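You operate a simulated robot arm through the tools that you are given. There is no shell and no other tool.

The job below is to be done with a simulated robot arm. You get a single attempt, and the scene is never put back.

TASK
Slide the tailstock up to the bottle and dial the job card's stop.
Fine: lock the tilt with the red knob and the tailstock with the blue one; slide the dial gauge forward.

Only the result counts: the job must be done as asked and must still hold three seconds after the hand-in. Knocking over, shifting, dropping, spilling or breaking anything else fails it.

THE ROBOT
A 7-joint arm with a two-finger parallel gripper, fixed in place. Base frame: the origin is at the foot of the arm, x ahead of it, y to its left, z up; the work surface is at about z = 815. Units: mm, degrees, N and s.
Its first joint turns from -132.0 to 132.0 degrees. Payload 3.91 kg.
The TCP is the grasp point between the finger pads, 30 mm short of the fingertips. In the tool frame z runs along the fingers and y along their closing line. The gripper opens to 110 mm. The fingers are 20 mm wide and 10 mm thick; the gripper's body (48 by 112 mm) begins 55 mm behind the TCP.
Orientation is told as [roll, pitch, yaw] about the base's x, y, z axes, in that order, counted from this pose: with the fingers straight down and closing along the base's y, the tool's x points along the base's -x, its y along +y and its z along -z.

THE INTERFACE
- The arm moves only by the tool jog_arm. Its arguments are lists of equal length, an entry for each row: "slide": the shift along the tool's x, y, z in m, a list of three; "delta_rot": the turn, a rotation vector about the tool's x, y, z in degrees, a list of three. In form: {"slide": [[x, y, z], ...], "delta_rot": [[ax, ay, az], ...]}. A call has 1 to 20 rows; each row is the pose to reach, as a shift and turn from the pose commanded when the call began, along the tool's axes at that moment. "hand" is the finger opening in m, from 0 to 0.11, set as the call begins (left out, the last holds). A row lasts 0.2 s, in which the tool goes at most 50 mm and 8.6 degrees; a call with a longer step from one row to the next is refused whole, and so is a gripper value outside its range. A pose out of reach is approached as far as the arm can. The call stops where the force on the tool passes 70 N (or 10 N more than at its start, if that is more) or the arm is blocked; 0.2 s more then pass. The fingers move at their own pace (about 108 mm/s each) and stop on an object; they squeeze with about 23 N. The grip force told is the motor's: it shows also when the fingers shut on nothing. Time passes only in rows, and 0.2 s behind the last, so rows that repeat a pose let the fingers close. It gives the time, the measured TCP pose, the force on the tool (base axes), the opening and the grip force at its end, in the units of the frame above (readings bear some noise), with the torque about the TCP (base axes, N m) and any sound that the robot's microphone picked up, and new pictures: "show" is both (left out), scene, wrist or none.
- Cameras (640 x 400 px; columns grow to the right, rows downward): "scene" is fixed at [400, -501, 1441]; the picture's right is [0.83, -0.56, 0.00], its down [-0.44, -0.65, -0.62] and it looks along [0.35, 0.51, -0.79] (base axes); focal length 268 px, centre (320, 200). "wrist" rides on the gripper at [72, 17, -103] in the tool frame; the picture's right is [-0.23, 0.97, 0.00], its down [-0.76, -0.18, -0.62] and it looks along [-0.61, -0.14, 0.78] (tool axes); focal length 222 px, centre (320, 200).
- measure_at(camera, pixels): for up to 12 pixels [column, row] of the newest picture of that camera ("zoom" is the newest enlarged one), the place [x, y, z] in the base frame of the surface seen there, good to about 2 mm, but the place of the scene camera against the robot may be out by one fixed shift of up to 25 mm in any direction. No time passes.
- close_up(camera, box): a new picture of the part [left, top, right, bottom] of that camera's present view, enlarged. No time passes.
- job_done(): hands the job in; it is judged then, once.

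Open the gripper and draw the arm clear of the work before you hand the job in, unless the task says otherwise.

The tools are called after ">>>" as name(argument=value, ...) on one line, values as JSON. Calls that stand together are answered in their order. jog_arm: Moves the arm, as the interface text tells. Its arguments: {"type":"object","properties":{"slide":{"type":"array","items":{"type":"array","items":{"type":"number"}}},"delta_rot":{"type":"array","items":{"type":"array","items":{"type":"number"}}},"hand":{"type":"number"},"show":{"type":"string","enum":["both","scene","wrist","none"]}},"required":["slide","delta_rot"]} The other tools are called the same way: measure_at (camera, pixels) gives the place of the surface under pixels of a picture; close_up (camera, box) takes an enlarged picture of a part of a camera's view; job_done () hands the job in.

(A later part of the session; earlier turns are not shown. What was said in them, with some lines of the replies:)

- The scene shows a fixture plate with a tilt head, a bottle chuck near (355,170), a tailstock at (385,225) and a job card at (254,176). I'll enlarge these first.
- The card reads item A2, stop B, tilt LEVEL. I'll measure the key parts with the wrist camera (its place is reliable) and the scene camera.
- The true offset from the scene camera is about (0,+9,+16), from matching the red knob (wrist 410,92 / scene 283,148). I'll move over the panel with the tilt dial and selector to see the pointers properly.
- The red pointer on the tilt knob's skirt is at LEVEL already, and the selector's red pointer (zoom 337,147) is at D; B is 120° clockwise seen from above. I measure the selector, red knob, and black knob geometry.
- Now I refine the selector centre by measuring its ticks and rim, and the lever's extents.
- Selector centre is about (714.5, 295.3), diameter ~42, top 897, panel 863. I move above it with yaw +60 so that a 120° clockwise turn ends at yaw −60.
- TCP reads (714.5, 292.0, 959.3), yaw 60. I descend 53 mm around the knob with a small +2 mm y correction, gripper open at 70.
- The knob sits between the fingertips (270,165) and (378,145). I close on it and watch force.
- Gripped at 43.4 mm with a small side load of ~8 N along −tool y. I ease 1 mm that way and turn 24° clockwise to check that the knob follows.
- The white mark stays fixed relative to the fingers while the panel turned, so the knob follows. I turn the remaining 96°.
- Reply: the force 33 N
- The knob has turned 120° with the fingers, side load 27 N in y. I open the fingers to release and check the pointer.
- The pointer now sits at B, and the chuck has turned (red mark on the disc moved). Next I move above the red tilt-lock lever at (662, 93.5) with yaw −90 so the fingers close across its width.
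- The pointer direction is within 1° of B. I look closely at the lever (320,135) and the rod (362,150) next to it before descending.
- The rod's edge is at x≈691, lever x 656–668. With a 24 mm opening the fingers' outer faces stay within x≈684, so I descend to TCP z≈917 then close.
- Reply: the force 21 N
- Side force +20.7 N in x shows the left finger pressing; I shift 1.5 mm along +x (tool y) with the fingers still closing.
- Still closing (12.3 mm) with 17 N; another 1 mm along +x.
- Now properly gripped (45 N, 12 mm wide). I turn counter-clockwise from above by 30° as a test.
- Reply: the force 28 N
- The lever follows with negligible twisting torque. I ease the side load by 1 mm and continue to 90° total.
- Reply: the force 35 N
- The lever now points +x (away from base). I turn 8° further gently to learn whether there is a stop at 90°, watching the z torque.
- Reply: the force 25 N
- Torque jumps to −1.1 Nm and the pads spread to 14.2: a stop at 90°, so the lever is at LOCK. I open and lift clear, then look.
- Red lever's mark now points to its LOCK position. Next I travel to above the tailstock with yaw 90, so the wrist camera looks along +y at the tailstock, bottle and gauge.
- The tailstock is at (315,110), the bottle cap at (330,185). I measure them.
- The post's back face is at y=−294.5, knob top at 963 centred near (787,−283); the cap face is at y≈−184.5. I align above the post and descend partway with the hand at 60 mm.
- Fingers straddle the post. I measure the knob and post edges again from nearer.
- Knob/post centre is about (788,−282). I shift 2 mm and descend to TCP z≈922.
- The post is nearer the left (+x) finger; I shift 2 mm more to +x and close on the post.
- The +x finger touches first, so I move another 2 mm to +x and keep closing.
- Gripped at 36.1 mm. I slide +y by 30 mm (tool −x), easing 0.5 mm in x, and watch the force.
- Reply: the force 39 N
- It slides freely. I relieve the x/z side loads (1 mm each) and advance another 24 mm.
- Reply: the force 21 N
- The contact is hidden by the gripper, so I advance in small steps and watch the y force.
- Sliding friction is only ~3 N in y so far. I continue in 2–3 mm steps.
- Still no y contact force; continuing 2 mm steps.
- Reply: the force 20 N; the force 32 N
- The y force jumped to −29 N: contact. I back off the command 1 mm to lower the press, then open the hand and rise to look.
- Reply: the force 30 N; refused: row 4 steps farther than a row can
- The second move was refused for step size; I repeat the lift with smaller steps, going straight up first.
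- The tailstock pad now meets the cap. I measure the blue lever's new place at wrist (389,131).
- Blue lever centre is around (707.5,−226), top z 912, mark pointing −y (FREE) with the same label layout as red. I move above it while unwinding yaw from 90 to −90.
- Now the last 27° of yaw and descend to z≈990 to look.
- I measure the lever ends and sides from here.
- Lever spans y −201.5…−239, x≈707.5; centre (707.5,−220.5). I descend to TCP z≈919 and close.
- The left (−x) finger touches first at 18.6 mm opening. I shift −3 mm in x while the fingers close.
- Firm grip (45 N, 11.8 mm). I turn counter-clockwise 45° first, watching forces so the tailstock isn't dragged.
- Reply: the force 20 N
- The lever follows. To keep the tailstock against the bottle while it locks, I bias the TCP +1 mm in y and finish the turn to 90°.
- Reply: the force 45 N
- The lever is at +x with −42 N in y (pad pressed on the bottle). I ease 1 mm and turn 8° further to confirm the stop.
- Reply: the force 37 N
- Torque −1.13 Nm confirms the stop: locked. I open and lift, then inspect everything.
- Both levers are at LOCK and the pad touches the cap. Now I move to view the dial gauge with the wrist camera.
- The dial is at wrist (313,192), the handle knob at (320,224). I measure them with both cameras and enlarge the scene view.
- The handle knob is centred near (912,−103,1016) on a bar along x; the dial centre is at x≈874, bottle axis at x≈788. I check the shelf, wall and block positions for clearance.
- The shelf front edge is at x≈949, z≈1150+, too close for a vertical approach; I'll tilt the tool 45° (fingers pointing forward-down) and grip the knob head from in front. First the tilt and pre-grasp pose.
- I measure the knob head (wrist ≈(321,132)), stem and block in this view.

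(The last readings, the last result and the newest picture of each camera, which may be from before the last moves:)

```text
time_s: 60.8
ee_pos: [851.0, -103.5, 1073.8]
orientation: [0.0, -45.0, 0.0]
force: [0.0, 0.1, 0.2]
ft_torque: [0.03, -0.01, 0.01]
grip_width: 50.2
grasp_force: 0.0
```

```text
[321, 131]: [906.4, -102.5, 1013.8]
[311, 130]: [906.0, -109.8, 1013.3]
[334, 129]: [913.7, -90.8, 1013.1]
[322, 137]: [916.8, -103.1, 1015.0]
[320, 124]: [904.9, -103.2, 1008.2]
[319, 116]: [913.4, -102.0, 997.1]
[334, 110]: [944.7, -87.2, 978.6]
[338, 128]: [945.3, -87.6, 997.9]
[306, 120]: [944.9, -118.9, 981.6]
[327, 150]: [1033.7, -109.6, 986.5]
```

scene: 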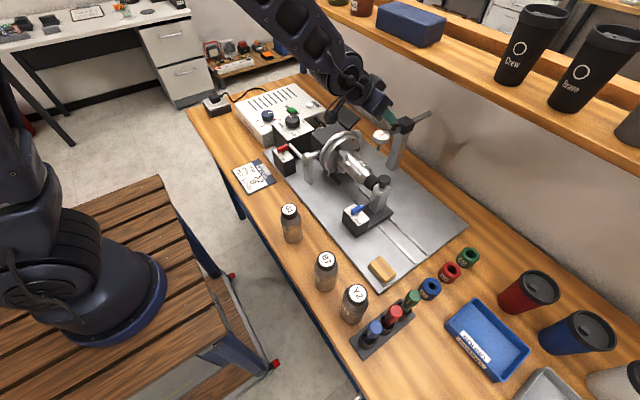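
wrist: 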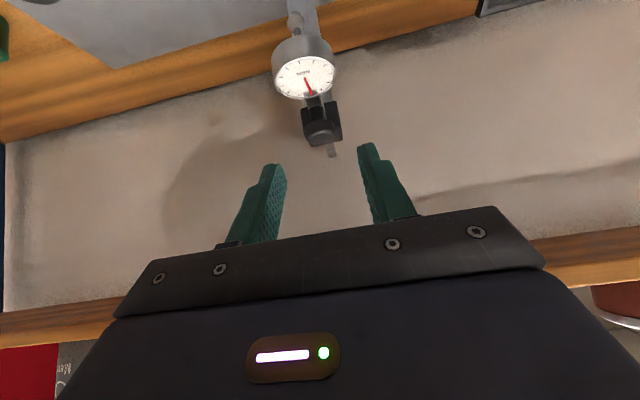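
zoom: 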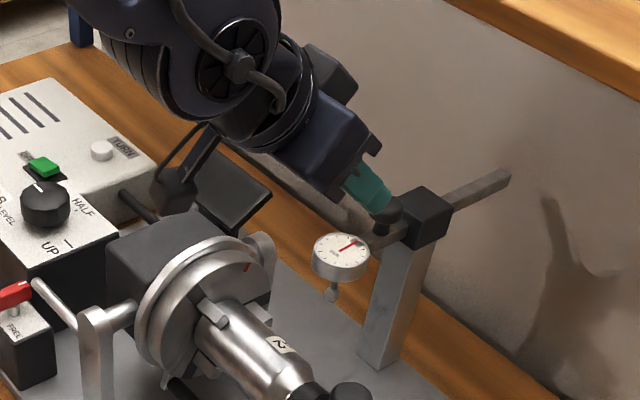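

Knob centre ≈(912,−103,1010). I advance 71 mm along the tool axis with the fingers straddling the knob.

>>> jog_arm(slide=[[0.0027, 0.0005, 0.02], [0.0027, 0.0005, 0.04], [0.0027, 0.0005, 0.055], [0.0027, 0.0005, 0.065], [0.0027, 0.0005, 0.071], [0.0027, 0.0005, 0.071]], delta_rot=[[0, 0, 0], [0, 0, 0], [0, 0, 0], [0, 0, 0], [0, 0, 0], [0, 0, 0]], show="both")

>>> close_up(camera="scene", box=[320, 60, 450, 180])

>>> close_up(camera="wrist", box=[220, 90, 420, 240])

```text
time_s: 62.2
ee_pos: [898.4, -103.9, 1022.4]
orientation: [-0.1, -44.9, 0.1]
force: [-0.8, 0.0, -0.2]
ft_torque: [0.02, -0.01, 0.02]
grip_width: 50.2
grasp_force: 0.0
```

scene: 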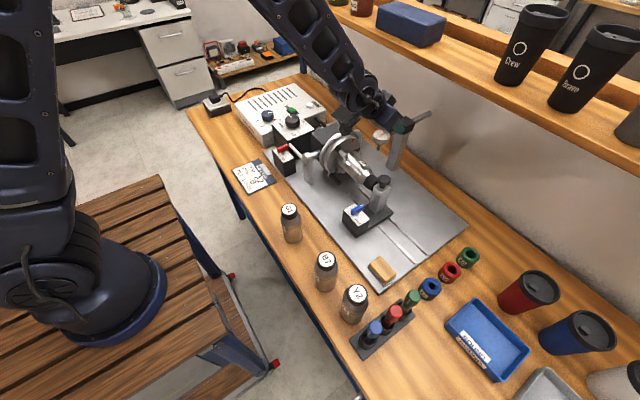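
wrist: 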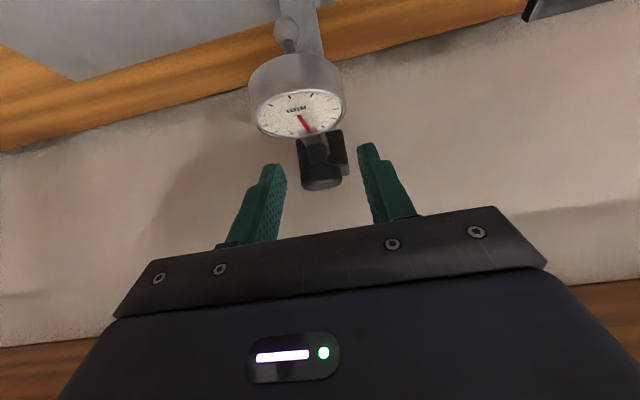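

```text
3.33 times, centred on (385, 120) of scene
```

zoom: 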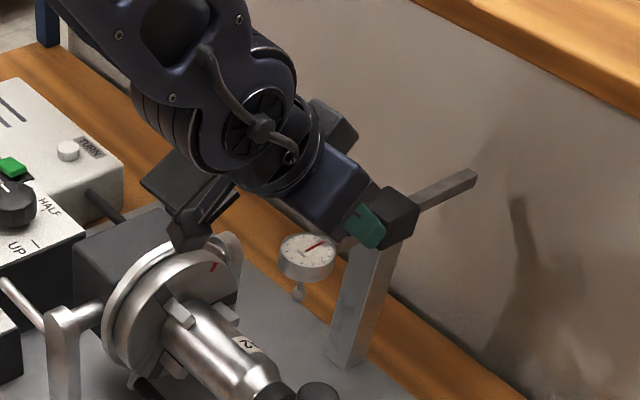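

```text
2.67 times, centred on (320, 165) of wrist
```

zoom: 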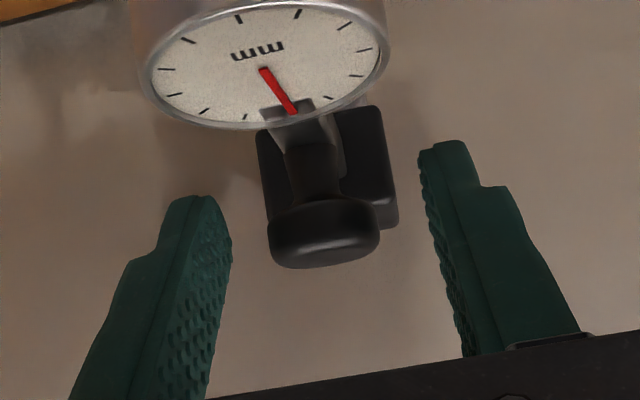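

The knob sits between the fingertips. I close on it.

>>> jog_arm(slide=[[0, 0, 0], [0, 0, 0], [0, 0, 0], [0, 0, 0]], delta_rot=[[0, 0, 0], [0, 0, 0], [0, 0, 0], [0, 0, 0]], hand=0.015, show="wrist")

>>> close_up(camera="wrist", box=[220, 90, 420, 240])

```text
time_s: 63.2
ee_pos: [897.9, -105.6, 1022.4]
orientation: [0.0, -45.0, 0.0]
force: [0.5, -8.9, -0.4]
ft_torque: [-0.13, 0.03, -0.21]
grip_width: 27.0
grasp_force: 45.3
```

wrist: 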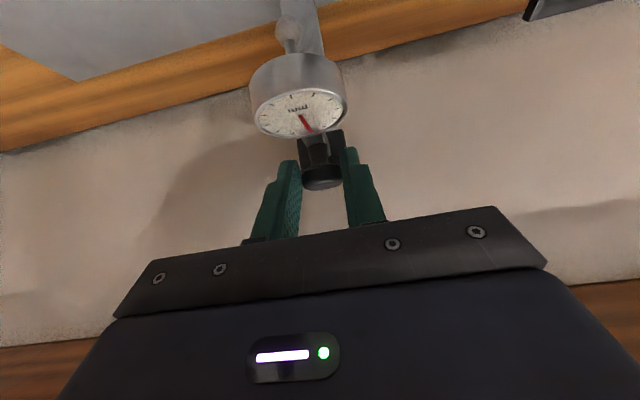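

```text
2.67 times, centred on (320, 165) of wrist
```

zoom: 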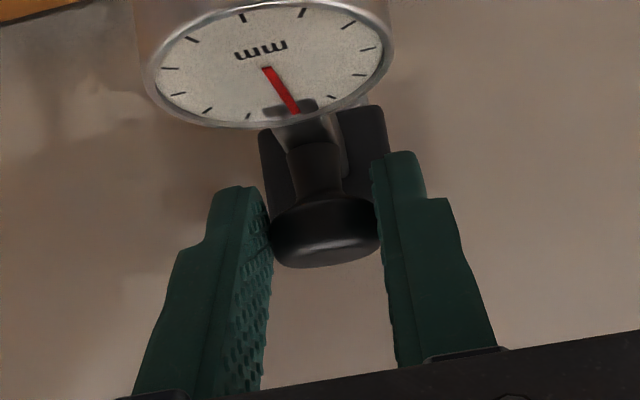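

Firm grip at 27 mm. I pull forward (base −x) 30 mm and check that the bar slides.

>>> jog_arm(slide=[[0.0035, 0, -0.0035], [0.0071, 0, -0.0071], [0.0106, 0, -0.0106], [0.0141, 0, -0.0141], [0.0177, 0, -0.0177], [0.0212, 0, -0.0212], [0.0212, 0, -0.0212]], delta_rot=[[0, 0, 0], [0, 0, 0], [0, 0, 0], [0, 0, 0], [0, 0, 0], [0, 0, 0], [0, 0, 0]], show="both")

>>> close_up(camera="scene", box=[320, 80, 450, 200])

```text
time_s: 64.8
ee_pos: [867.8, -104.0, 1022.9]
orientation: [0.0, -45.0, -0.1]
force: [0.2, -15.7, -1.5]
ft_torque: [-0.23, -0.08, -0.4]
grip_width: 27.0
grasp_force: 45.0
```

scene: 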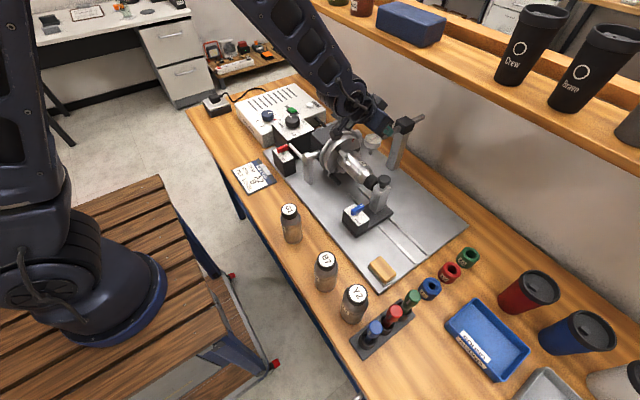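
wrist: 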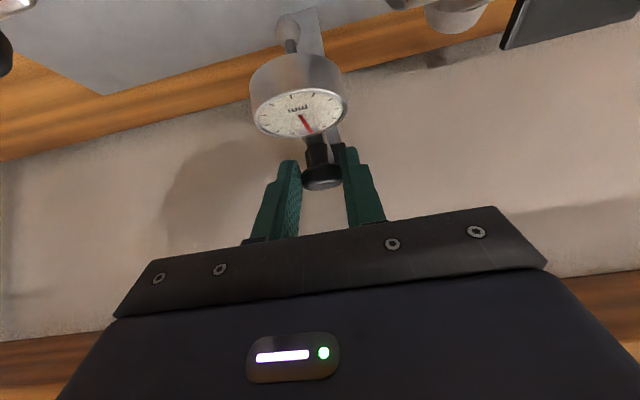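

```text
3.33 times, centred on (385, 140) of scene
```

zoom: 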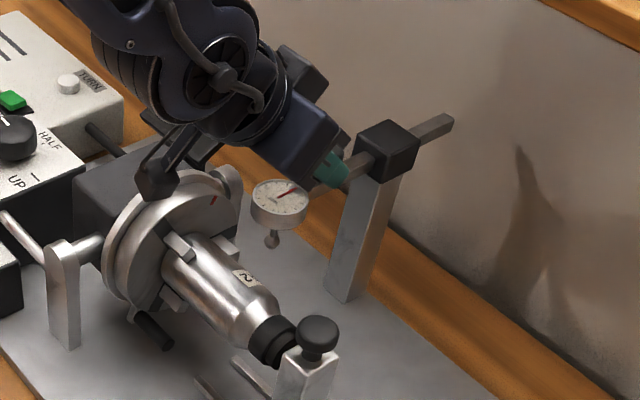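

The bar slides freely. I continue 28 mm more, easing the y load by 0.6 mm.

>>> jog_arm(slide=[[0.0035, -0.0006, -0.0035], [0.0071, -0.0006, -0.0071], [0.0106, -0.0006, -0.0106], [0.0141, -0.0006, -0.0141], [0.0177, -0.0006, -0.0177], [0.0198, -0.0006, -0.0198], [0.0198, -0.0006, -0.0198]], delta_rot=[[0, 0, 0], [0, 0, 0], [0, 0, 0], [0, 0, 0], [0, 0, 0], [0, 0, 0], [0, 0, 0]], show="both")

>>> close_up(camera="scene", box=[300, 80, 430, 200])

>>> close_up(camera="wrist", box=[200, 0, 440, 180])

```text
time_s: 66.4
ee_pos: [840.6, -104.6, 1022.5]
orientation: [-0.1, -45.0, 0.0]
force: [1.7, -6.1, -0.5]
ft_torque: [-0.13, -0.27, -0.13]
grip_width: 26.8
grasp_force: 44.8
```

scene: 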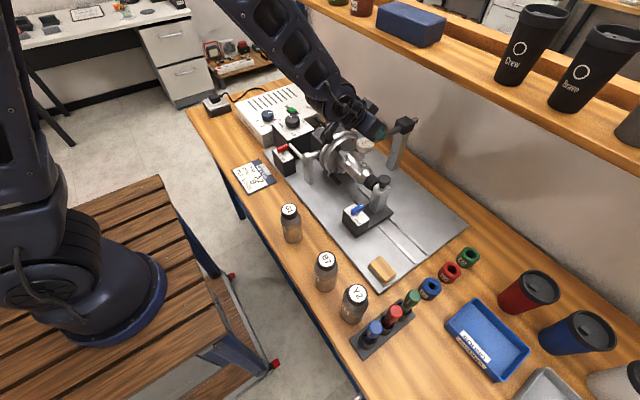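
wrist: 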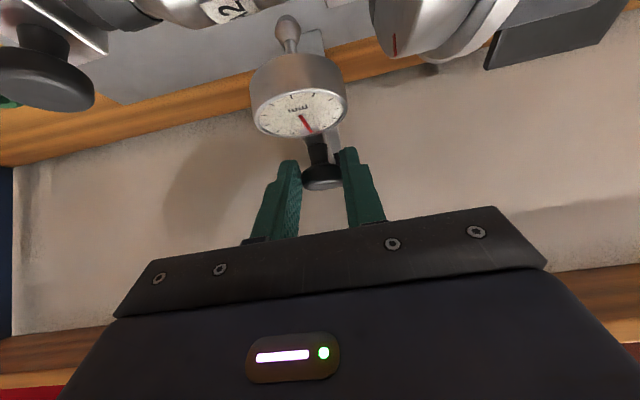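

```text
3.33 times, centred on (365, 140) of scene
```

zoom: 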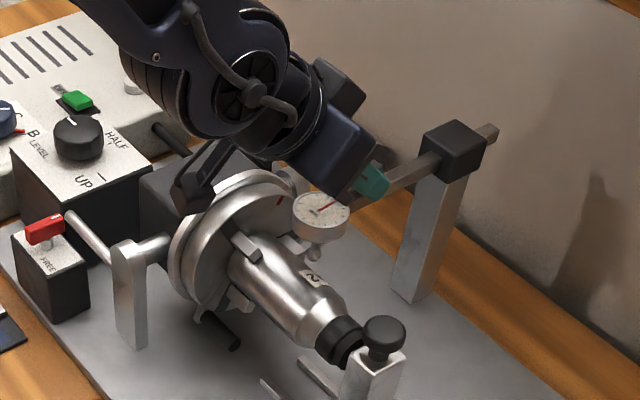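

```text
2.22 times, centred on (320, 90) of wrist
```

zoom: 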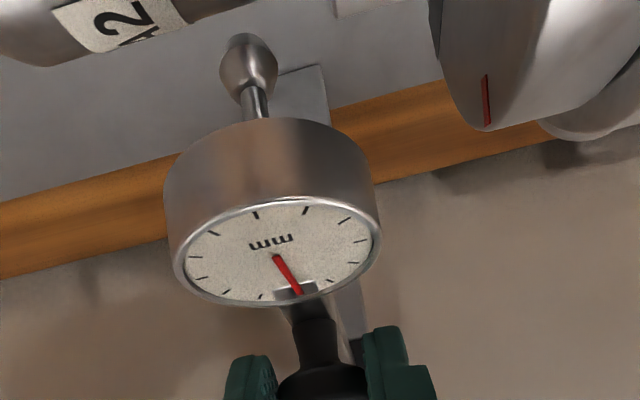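

I measure the stylus ball (wrist ≈(288,22)) against the bottle top before going over it.

>>> measure_at(camera="wrist", pixels=[[288, 18], [288, 25], [282, 25], [294, 25], [225, 10], [240, 3], [298, 105], [300, 75]])

>>> measure_at(camera="scene", pixels=[[362, 157], [364, 155], [352, 163], [345, 160], [360, 170], [404, 125], [413, 118]])

```text
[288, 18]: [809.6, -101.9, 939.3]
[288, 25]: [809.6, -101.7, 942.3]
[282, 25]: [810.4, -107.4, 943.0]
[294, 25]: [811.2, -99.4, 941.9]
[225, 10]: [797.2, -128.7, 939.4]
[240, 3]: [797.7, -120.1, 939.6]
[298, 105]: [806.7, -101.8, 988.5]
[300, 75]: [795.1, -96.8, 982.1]
```

```text
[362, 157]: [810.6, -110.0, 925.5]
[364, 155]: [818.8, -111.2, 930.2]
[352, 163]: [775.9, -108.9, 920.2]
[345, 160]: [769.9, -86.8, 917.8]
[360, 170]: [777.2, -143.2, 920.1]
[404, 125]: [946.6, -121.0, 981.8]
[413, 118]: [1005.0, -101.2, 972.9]
```

The stylus ball bottom is around z≈938 and the bottle's top about 940, so contact is possible near the end. I go on in small steps and watch the x force.

>>> jog_arm(slide=[[0.0018, -0.0002, -0.0018], [0.0035, -0.0002, -0.0035], [0.0053, -0.0002, -0.0053], [0.0071, -0.0002, -0.0071], [0.0071, -0.0002, -0.0071]], delta_rot=[[0, 0, 0], [0, 0, 0], [0, 0, 0], [0, 0, 0], [0, 0, 0]], show="wrist")

>>> close_up(camera="wrist", box=[200, 0, 440, 180])

```text
time_s: 67.6
ee_pos: [829.4, -105.5, 1022.7]
orientation: [0.0, -44.9, 0.0]
force: [0.9, -1.4, -0.9]
ft_torque: [-0.05, -0.09, 0.03]
grip_width: 26.9
grasp_force: 45.2
```

wrist: 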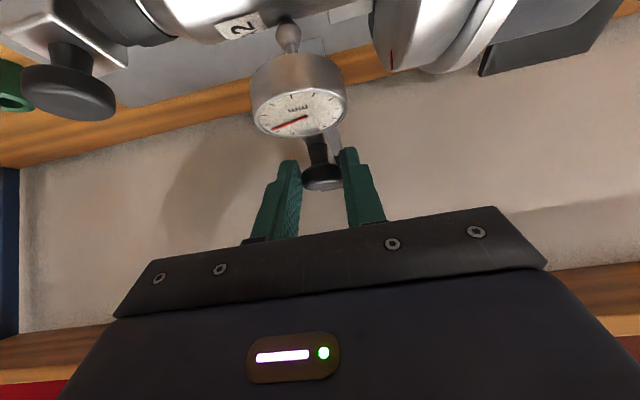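

```text
2.22 times, centred on (320, 90) of wrist
```

zoom: 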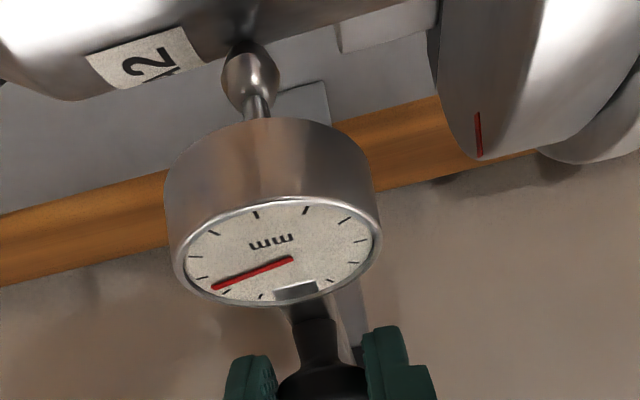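

The needle has begun to move as the stylus reaches the bottle, with no x force yet. I continue in 6 mm steps.

>>> jog_arm(slide=[[0.0014, 0, -0.0014], [0.0028, 0, -0.0028], [0.0042, 0, -0.0042], [0.0042, 0, -0.0042]], delta_rot=[[0, 0, 0], [0, 0, 0], [0, 0, 0], [0, 0, 0]], show="wrist")

>>> close_up(camera="wrist", box=[200, 0, 440, 180])

```text
time_s: 68.6
ee_pos: [823.1, -104.8, 1021.4]
orientation: [0.0, -45.0, 0.0]
force: [2.0, 0.8, -3.1]
ft_torque: [0.01, 0.03, 0.02]
grip_width: 26.9
grasp_force: 44.7
```

wrist: 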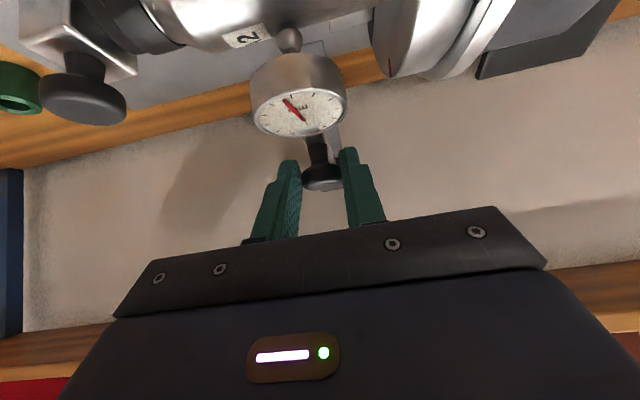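

```text
2.22 times, centred on (320, 90) of wrist
```

zoom: 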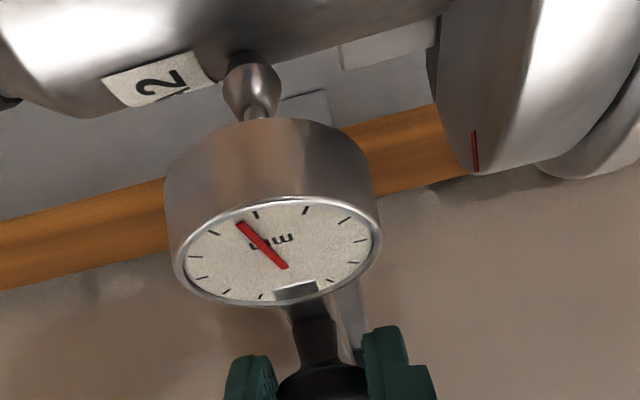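

The stylus plunger is riding up smoothly with negligible force. Another 6 mm.

>>> jog_arm(slide=[[0.0014, 0, -0.0014], [0.0028, 0, -0.0028], [0.0042, 0, -0.0042], [0.0042, 0, -0.0042]], delta_rot=[[0, 0, 0], [0, 0, 0], [0, 0, 0], [0, 0, 0]], show="wrist")

>>> close_up(camera="wrist", box=[200, 0, 440, 180])

```text
time_s: 69.6
ee_pos: [817.1, -105.6, 1021.8]
orientation: [0.0, -45.0, 0.1]
force: [1.2, 5.8, -1.1]
ft_torque: [0.14, -0.06, 0.11]
grip_width: 27.3
grasp_force: 45.3
```

wrist: 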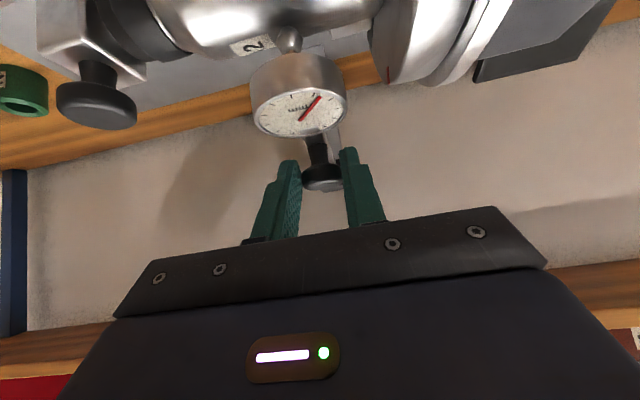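

```text
2.22 times, centred on (320, 90) of wrist
```

zoom: 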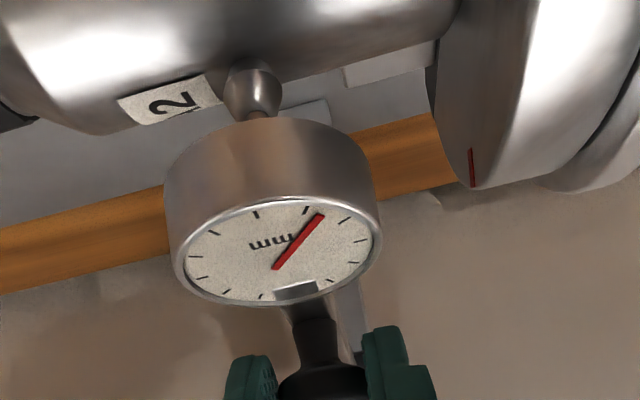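

Needle still advancing; dial centre x≈794. Another 5 mm.

>>> jog_arm(slide=[[0.0014, 0.0002, -0.0014], [0.0028, 0.0002, -0.0028], [0.0035, 0.0002, -0.0035], [0.0035, 0.0002, -0.0035]], delta_rot=[[0, 0, 0], [0, 0, 0], [0, 0, 0], [0, 0, 0]], show="both")

>>> close_up(camera="wrist", box=[200, 0, 440, 180])

>>> close_up(camera="scene", box=[310, 90, 430, 200])

```text
time_s: 70.6
ee_pos: [812.9, -104.5, 1021.4]
orientation: [0.0, -45.0, -0.1]
force: [6.6, -0.8, -6.0]
ft_torque: [-0.01, 0.05, -0.05]
grip_width: 27.2
grasp_force: 44.8
```

scene: 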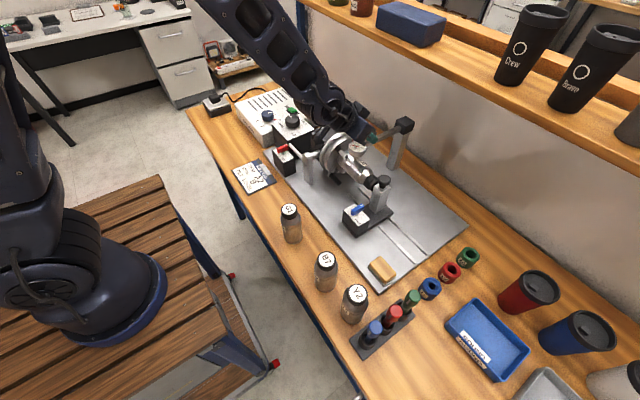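
wrist: 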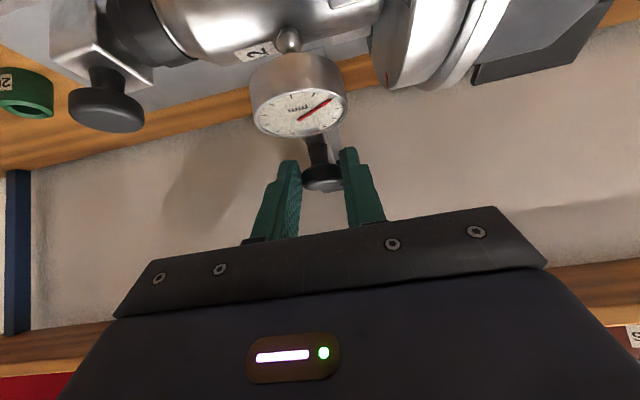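

```text
2.22 times, centred on (320, 90) of wrist
```

zoom: 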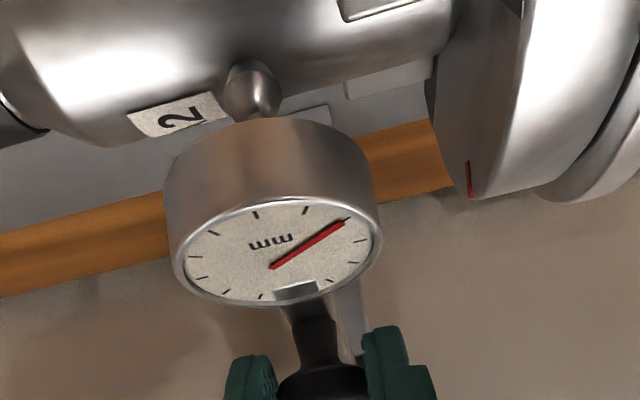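

```text
3.64 times, centred on (370, 145) of scene
```

zoom: 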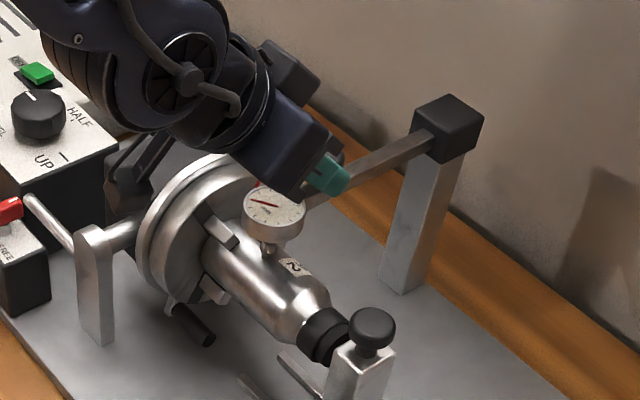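

Needle change is slowing as the stylus nears the top of the bottle, and x force is 6.6 N. I go 4 mm more to feel for the end stop.

>>> jog_arm(slide=[[0.0007, 0, -0.0007], [0.0014, 0, -0.0014], [0.0021, 0, -0.0021], [0.0028, 0, -0.0028], [0.0028, 0, -0.0028]], delta_rot=[[0, 0, 0], [0, 0, 0], [0, 0, 0], [0, 0, 0], [0, 0, 0]], show="both")

>>> close_up(camera="wrist", box=[200, 0, 440, 180])

>>> close_up(camera="scene", box=[310, 90, 430, 200])

```text
time_s: 71.8
ee_pos: [811.6, -104.3, 1022.8]
orientation: [0.0, -45.2, 0.0]
force: [40.1, -1.6, -4.7]
ft_torque: [-0.03, -0.55, -0.02]
grip_width: 27.3
grasp_force: 44.7
```

scene: 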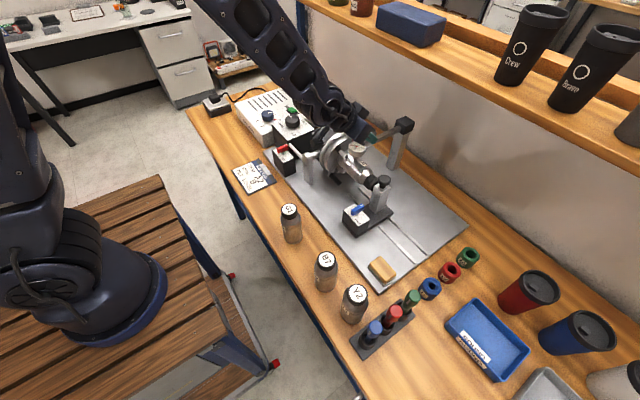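
wrist: 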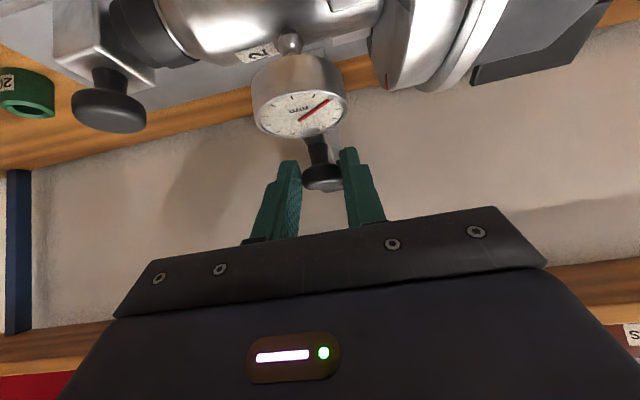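

```text
2.22 times, centred on (320, 90) of wrist
```

zoom: 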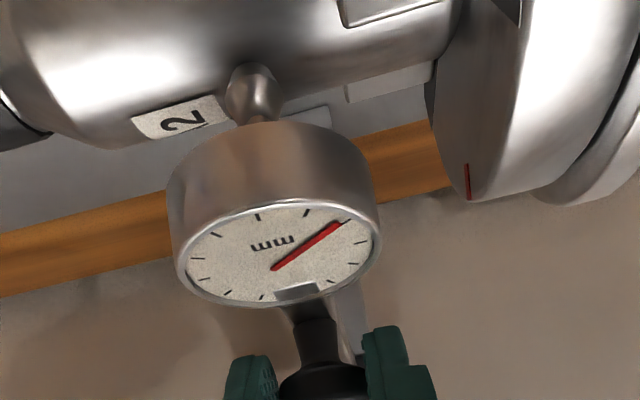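

```text
3.64 times, centred on (370, 145) of scene
```

zoom: 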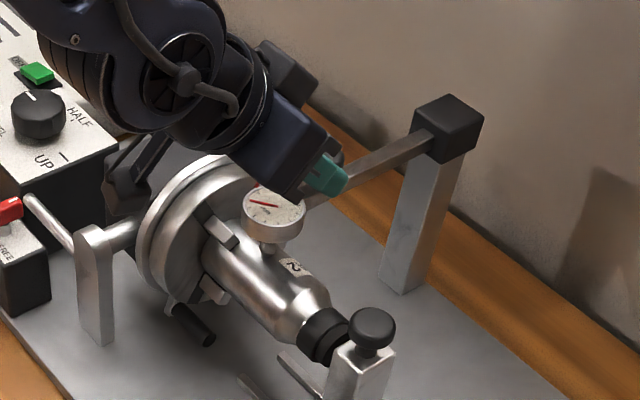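

The x force jumped to 40 N and the needle stopped changing: the slide is at its forward end. I ease the pull 1 mm, open the fingers, and check.

>>> jog_arm(slide=[[-0.0008, 0, 0.0008], [-0.0008, 0, 0.0008]], delta_rot=[[0, 0, 0], [0, 0, 0]], show="none")

>>> jog_arm(slide=[[0, 0, 0], [0, 0, 0], [0, 0, 0]], delta_rot=[[0, 0, 0], [0, 0, 0], [0, 0, 0]], hand=0.055, show="wrist")

```text
time_s: 72.4
ee_pos: [810.9, -104.9, 1022.5]
orientation: [0.0, -45.0, 0.0]
force: [24.8, -0.4, 6.4]
ft_torque: [-0.04, -0.51, -0.02]
grip_width: 27.0
grasp_force: 44.7
```

```text
time_s: 73.2
ee_pos: [810.0, -105.7, 1022.2]
orientation: [0.0, -44.9, 0.1]
force: [-0.2, -0.3, -0.6]
ft_torque: [-0.01, 0.01, -0.01]
grip_width: 54.9
grasp_force: 0.1
```

wrist: 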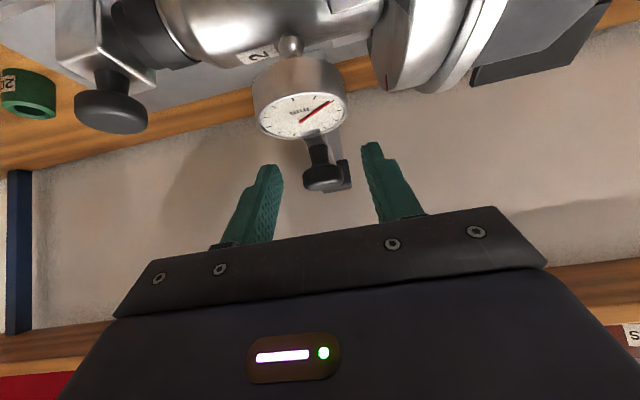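

Released, and the needle holds its place. I withdraw along the tool axis, then untilt and rise clear.

>>> jog_arm(slide=[[0, 0, -0.02], [0, 0, -0.05], [0, 0, -0.09], [0, 0, -0.13], [0, 0, -0.13]], delta_rot=[[0, 0, 0], [0, 0, 0], [0, 0, 0], [0, 0, 0], [0, 0, 0]], show="none")

>>> jog_arm(slide=[[0, 0, 0], [0.01, 0, -0.01], [0.02, 0, -0.02], [0.03, 0, -0.03], [0.03, 0, -0.05], [0.03, 0, -0.07], [0.03, 0, -0.09], [0.03, 0, -0.09]], delta_rot=[[0, 7.5, 0], [0, 15, 0], [0, 22.5, 0], [0, 30, 0], [0, 37.5, 0], [0, 45, 0], [0, 45, 0], [0, 45, 0]], hand=0.11, show="both")

>>> close_up(camera="scene", box=[230, 80, 430, 250])

>>> close_up(camera="wrist", box=[140, 0, 640, 240])

```text
time_s: 74.6
ee_pos: [718.0, -71.1, 1114.1]
orientation: [0.0, -45.0, 3.3]
force: [-0.5, 0.1, 0.0]
ft_torque: [0.0, -0.01, 0.03]
grip_width: 54.9
grasp_force: 0.1
stopped in row 5: the arm was blocked; the commanded pose is now the measured one
```

```text
time_s: 76.4
ee_pos: [634.6, -77.0, 1157.7]
orientation: [-0.1, 0.0, 3.4]
force: [-0.1, -0.6, 0.0]
ft_torque: [0.02, 0.03, 0.08]
grip_width: 110.0
grasp_force: 0.1
```

scene: 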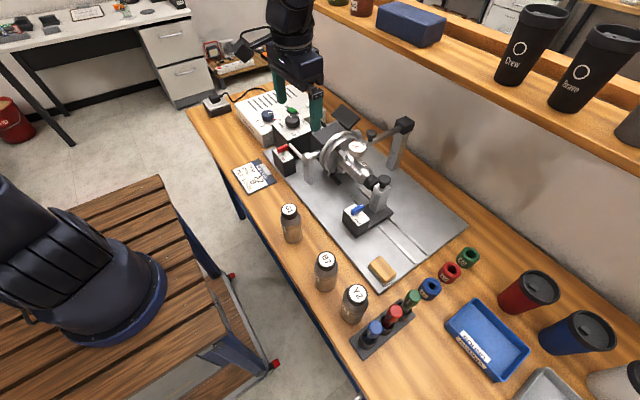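
wrist: 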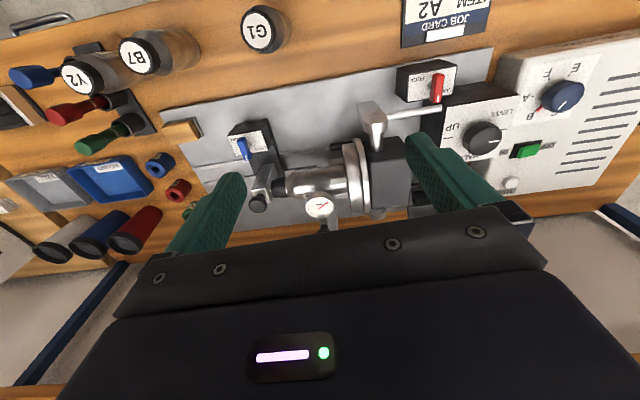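

```text
2.35 times, centred on (330, 165) of scene
```

zoom: 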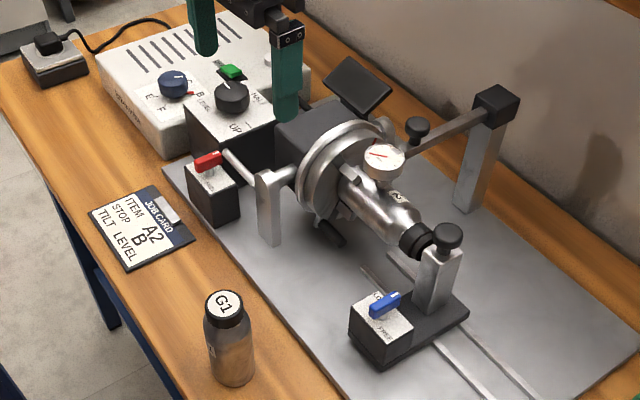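

```text
1.28 times, centred on (390, 120) of wrist
```

zoom: 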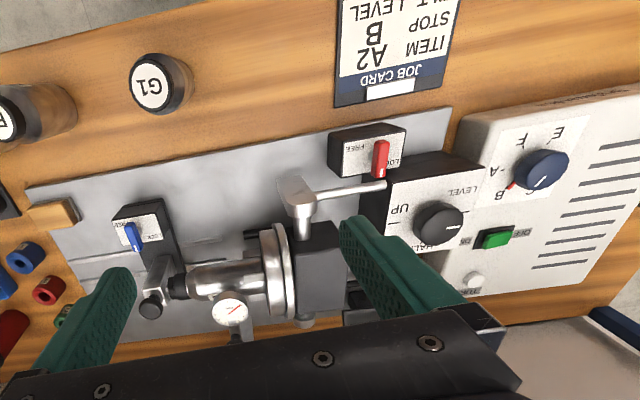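

One retract row reported "blocked" (zero force, most likely a joint limit), so I verify nothing got disturbed: selector, tilt pointer, gauge, tailstock contact.

>>> close_up(camera="wrist", box=[430, 60, 610, 200])

>>> close_up(camera="wrist", box=[220, 110, 400, 240])

>>> close_up(camera="scene", box=[320, 110, 420, 210])

>>> measure_at(camera="wrist", pixels=[[320, 207], [258, 204], [355, 180], [330, 185], [310, 185], [262, 185]])

```text
2.86 times, centred on (520, 130) of wrist
```

zoom: 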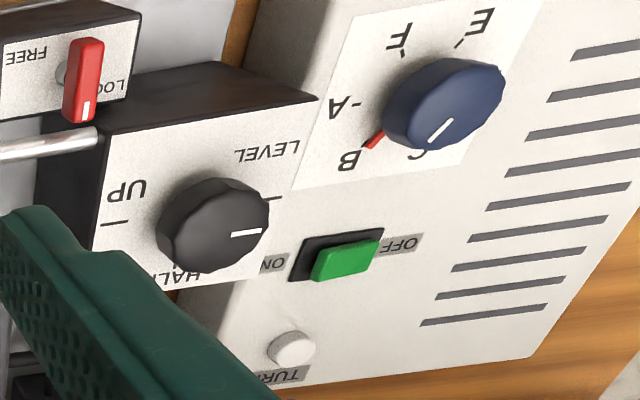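

```text
3.08 times, centred on (310, 175) of wrist
```

zoom: 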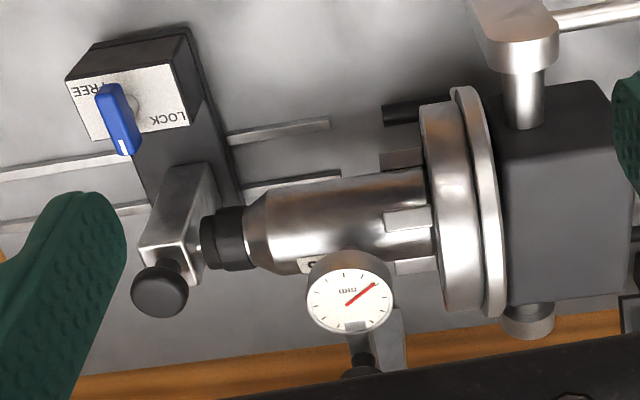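

```text
4.00 times, centred on (370, 160) of scene
```

zoom: 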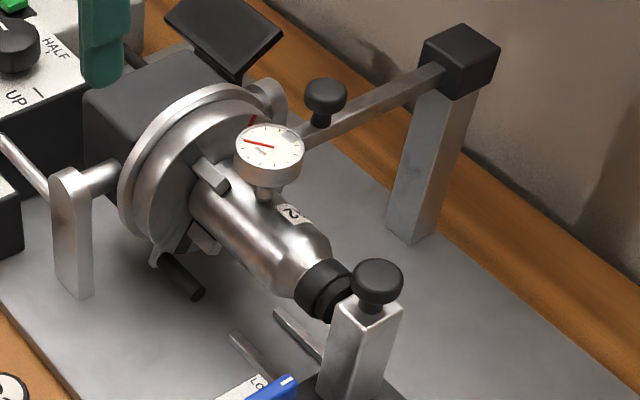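

```text
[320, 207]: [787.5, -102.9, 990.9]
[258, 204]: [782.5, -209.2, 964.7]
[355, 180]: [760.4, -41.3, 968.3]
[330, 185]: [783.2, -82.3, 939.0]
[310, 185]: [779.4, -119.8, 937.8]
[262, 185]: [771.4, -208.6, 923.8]
```

Everything checks out: the selector's red pointer is at B and tilt is still at LEVEL. Both levers are at LOCK, the tailstock pad is on the cap, and the gauge is at its forward stop over the bottle (x≈787.5). The arm is clear with the hand open, so I hand in.

>>> job_done()

```text
The job is handed in.
```

The job is set up as the card asks (item A2, stop B, tilt LEVEL) and handed in. I haven't seen the judge's result.

- **Stop:** the selector is on B; it was on D. The chuck turned along with it, and I did not press the TURN button.
- **Tilt:** it was already at LEVEL, so I only turned the red knob to LOCK, as far as it goes.
- **Tailstock:** I slid it about 65 mm until its pad met the bottle cap. The blue knob is turned to LOCK, also to its stop.
- **Dial gauge:** it is fully forward at its end stop, with the stylus resting on top of the bottle and the needle steady.

While the arm was backing away from the gauge, one move stopped early with "the arm was blocked". There was no force on the tool, so it was most likely a joint limit. I checked the pictures afterwards and nothing on the fixture had moved. The arm is clear of the work with the gripper open.
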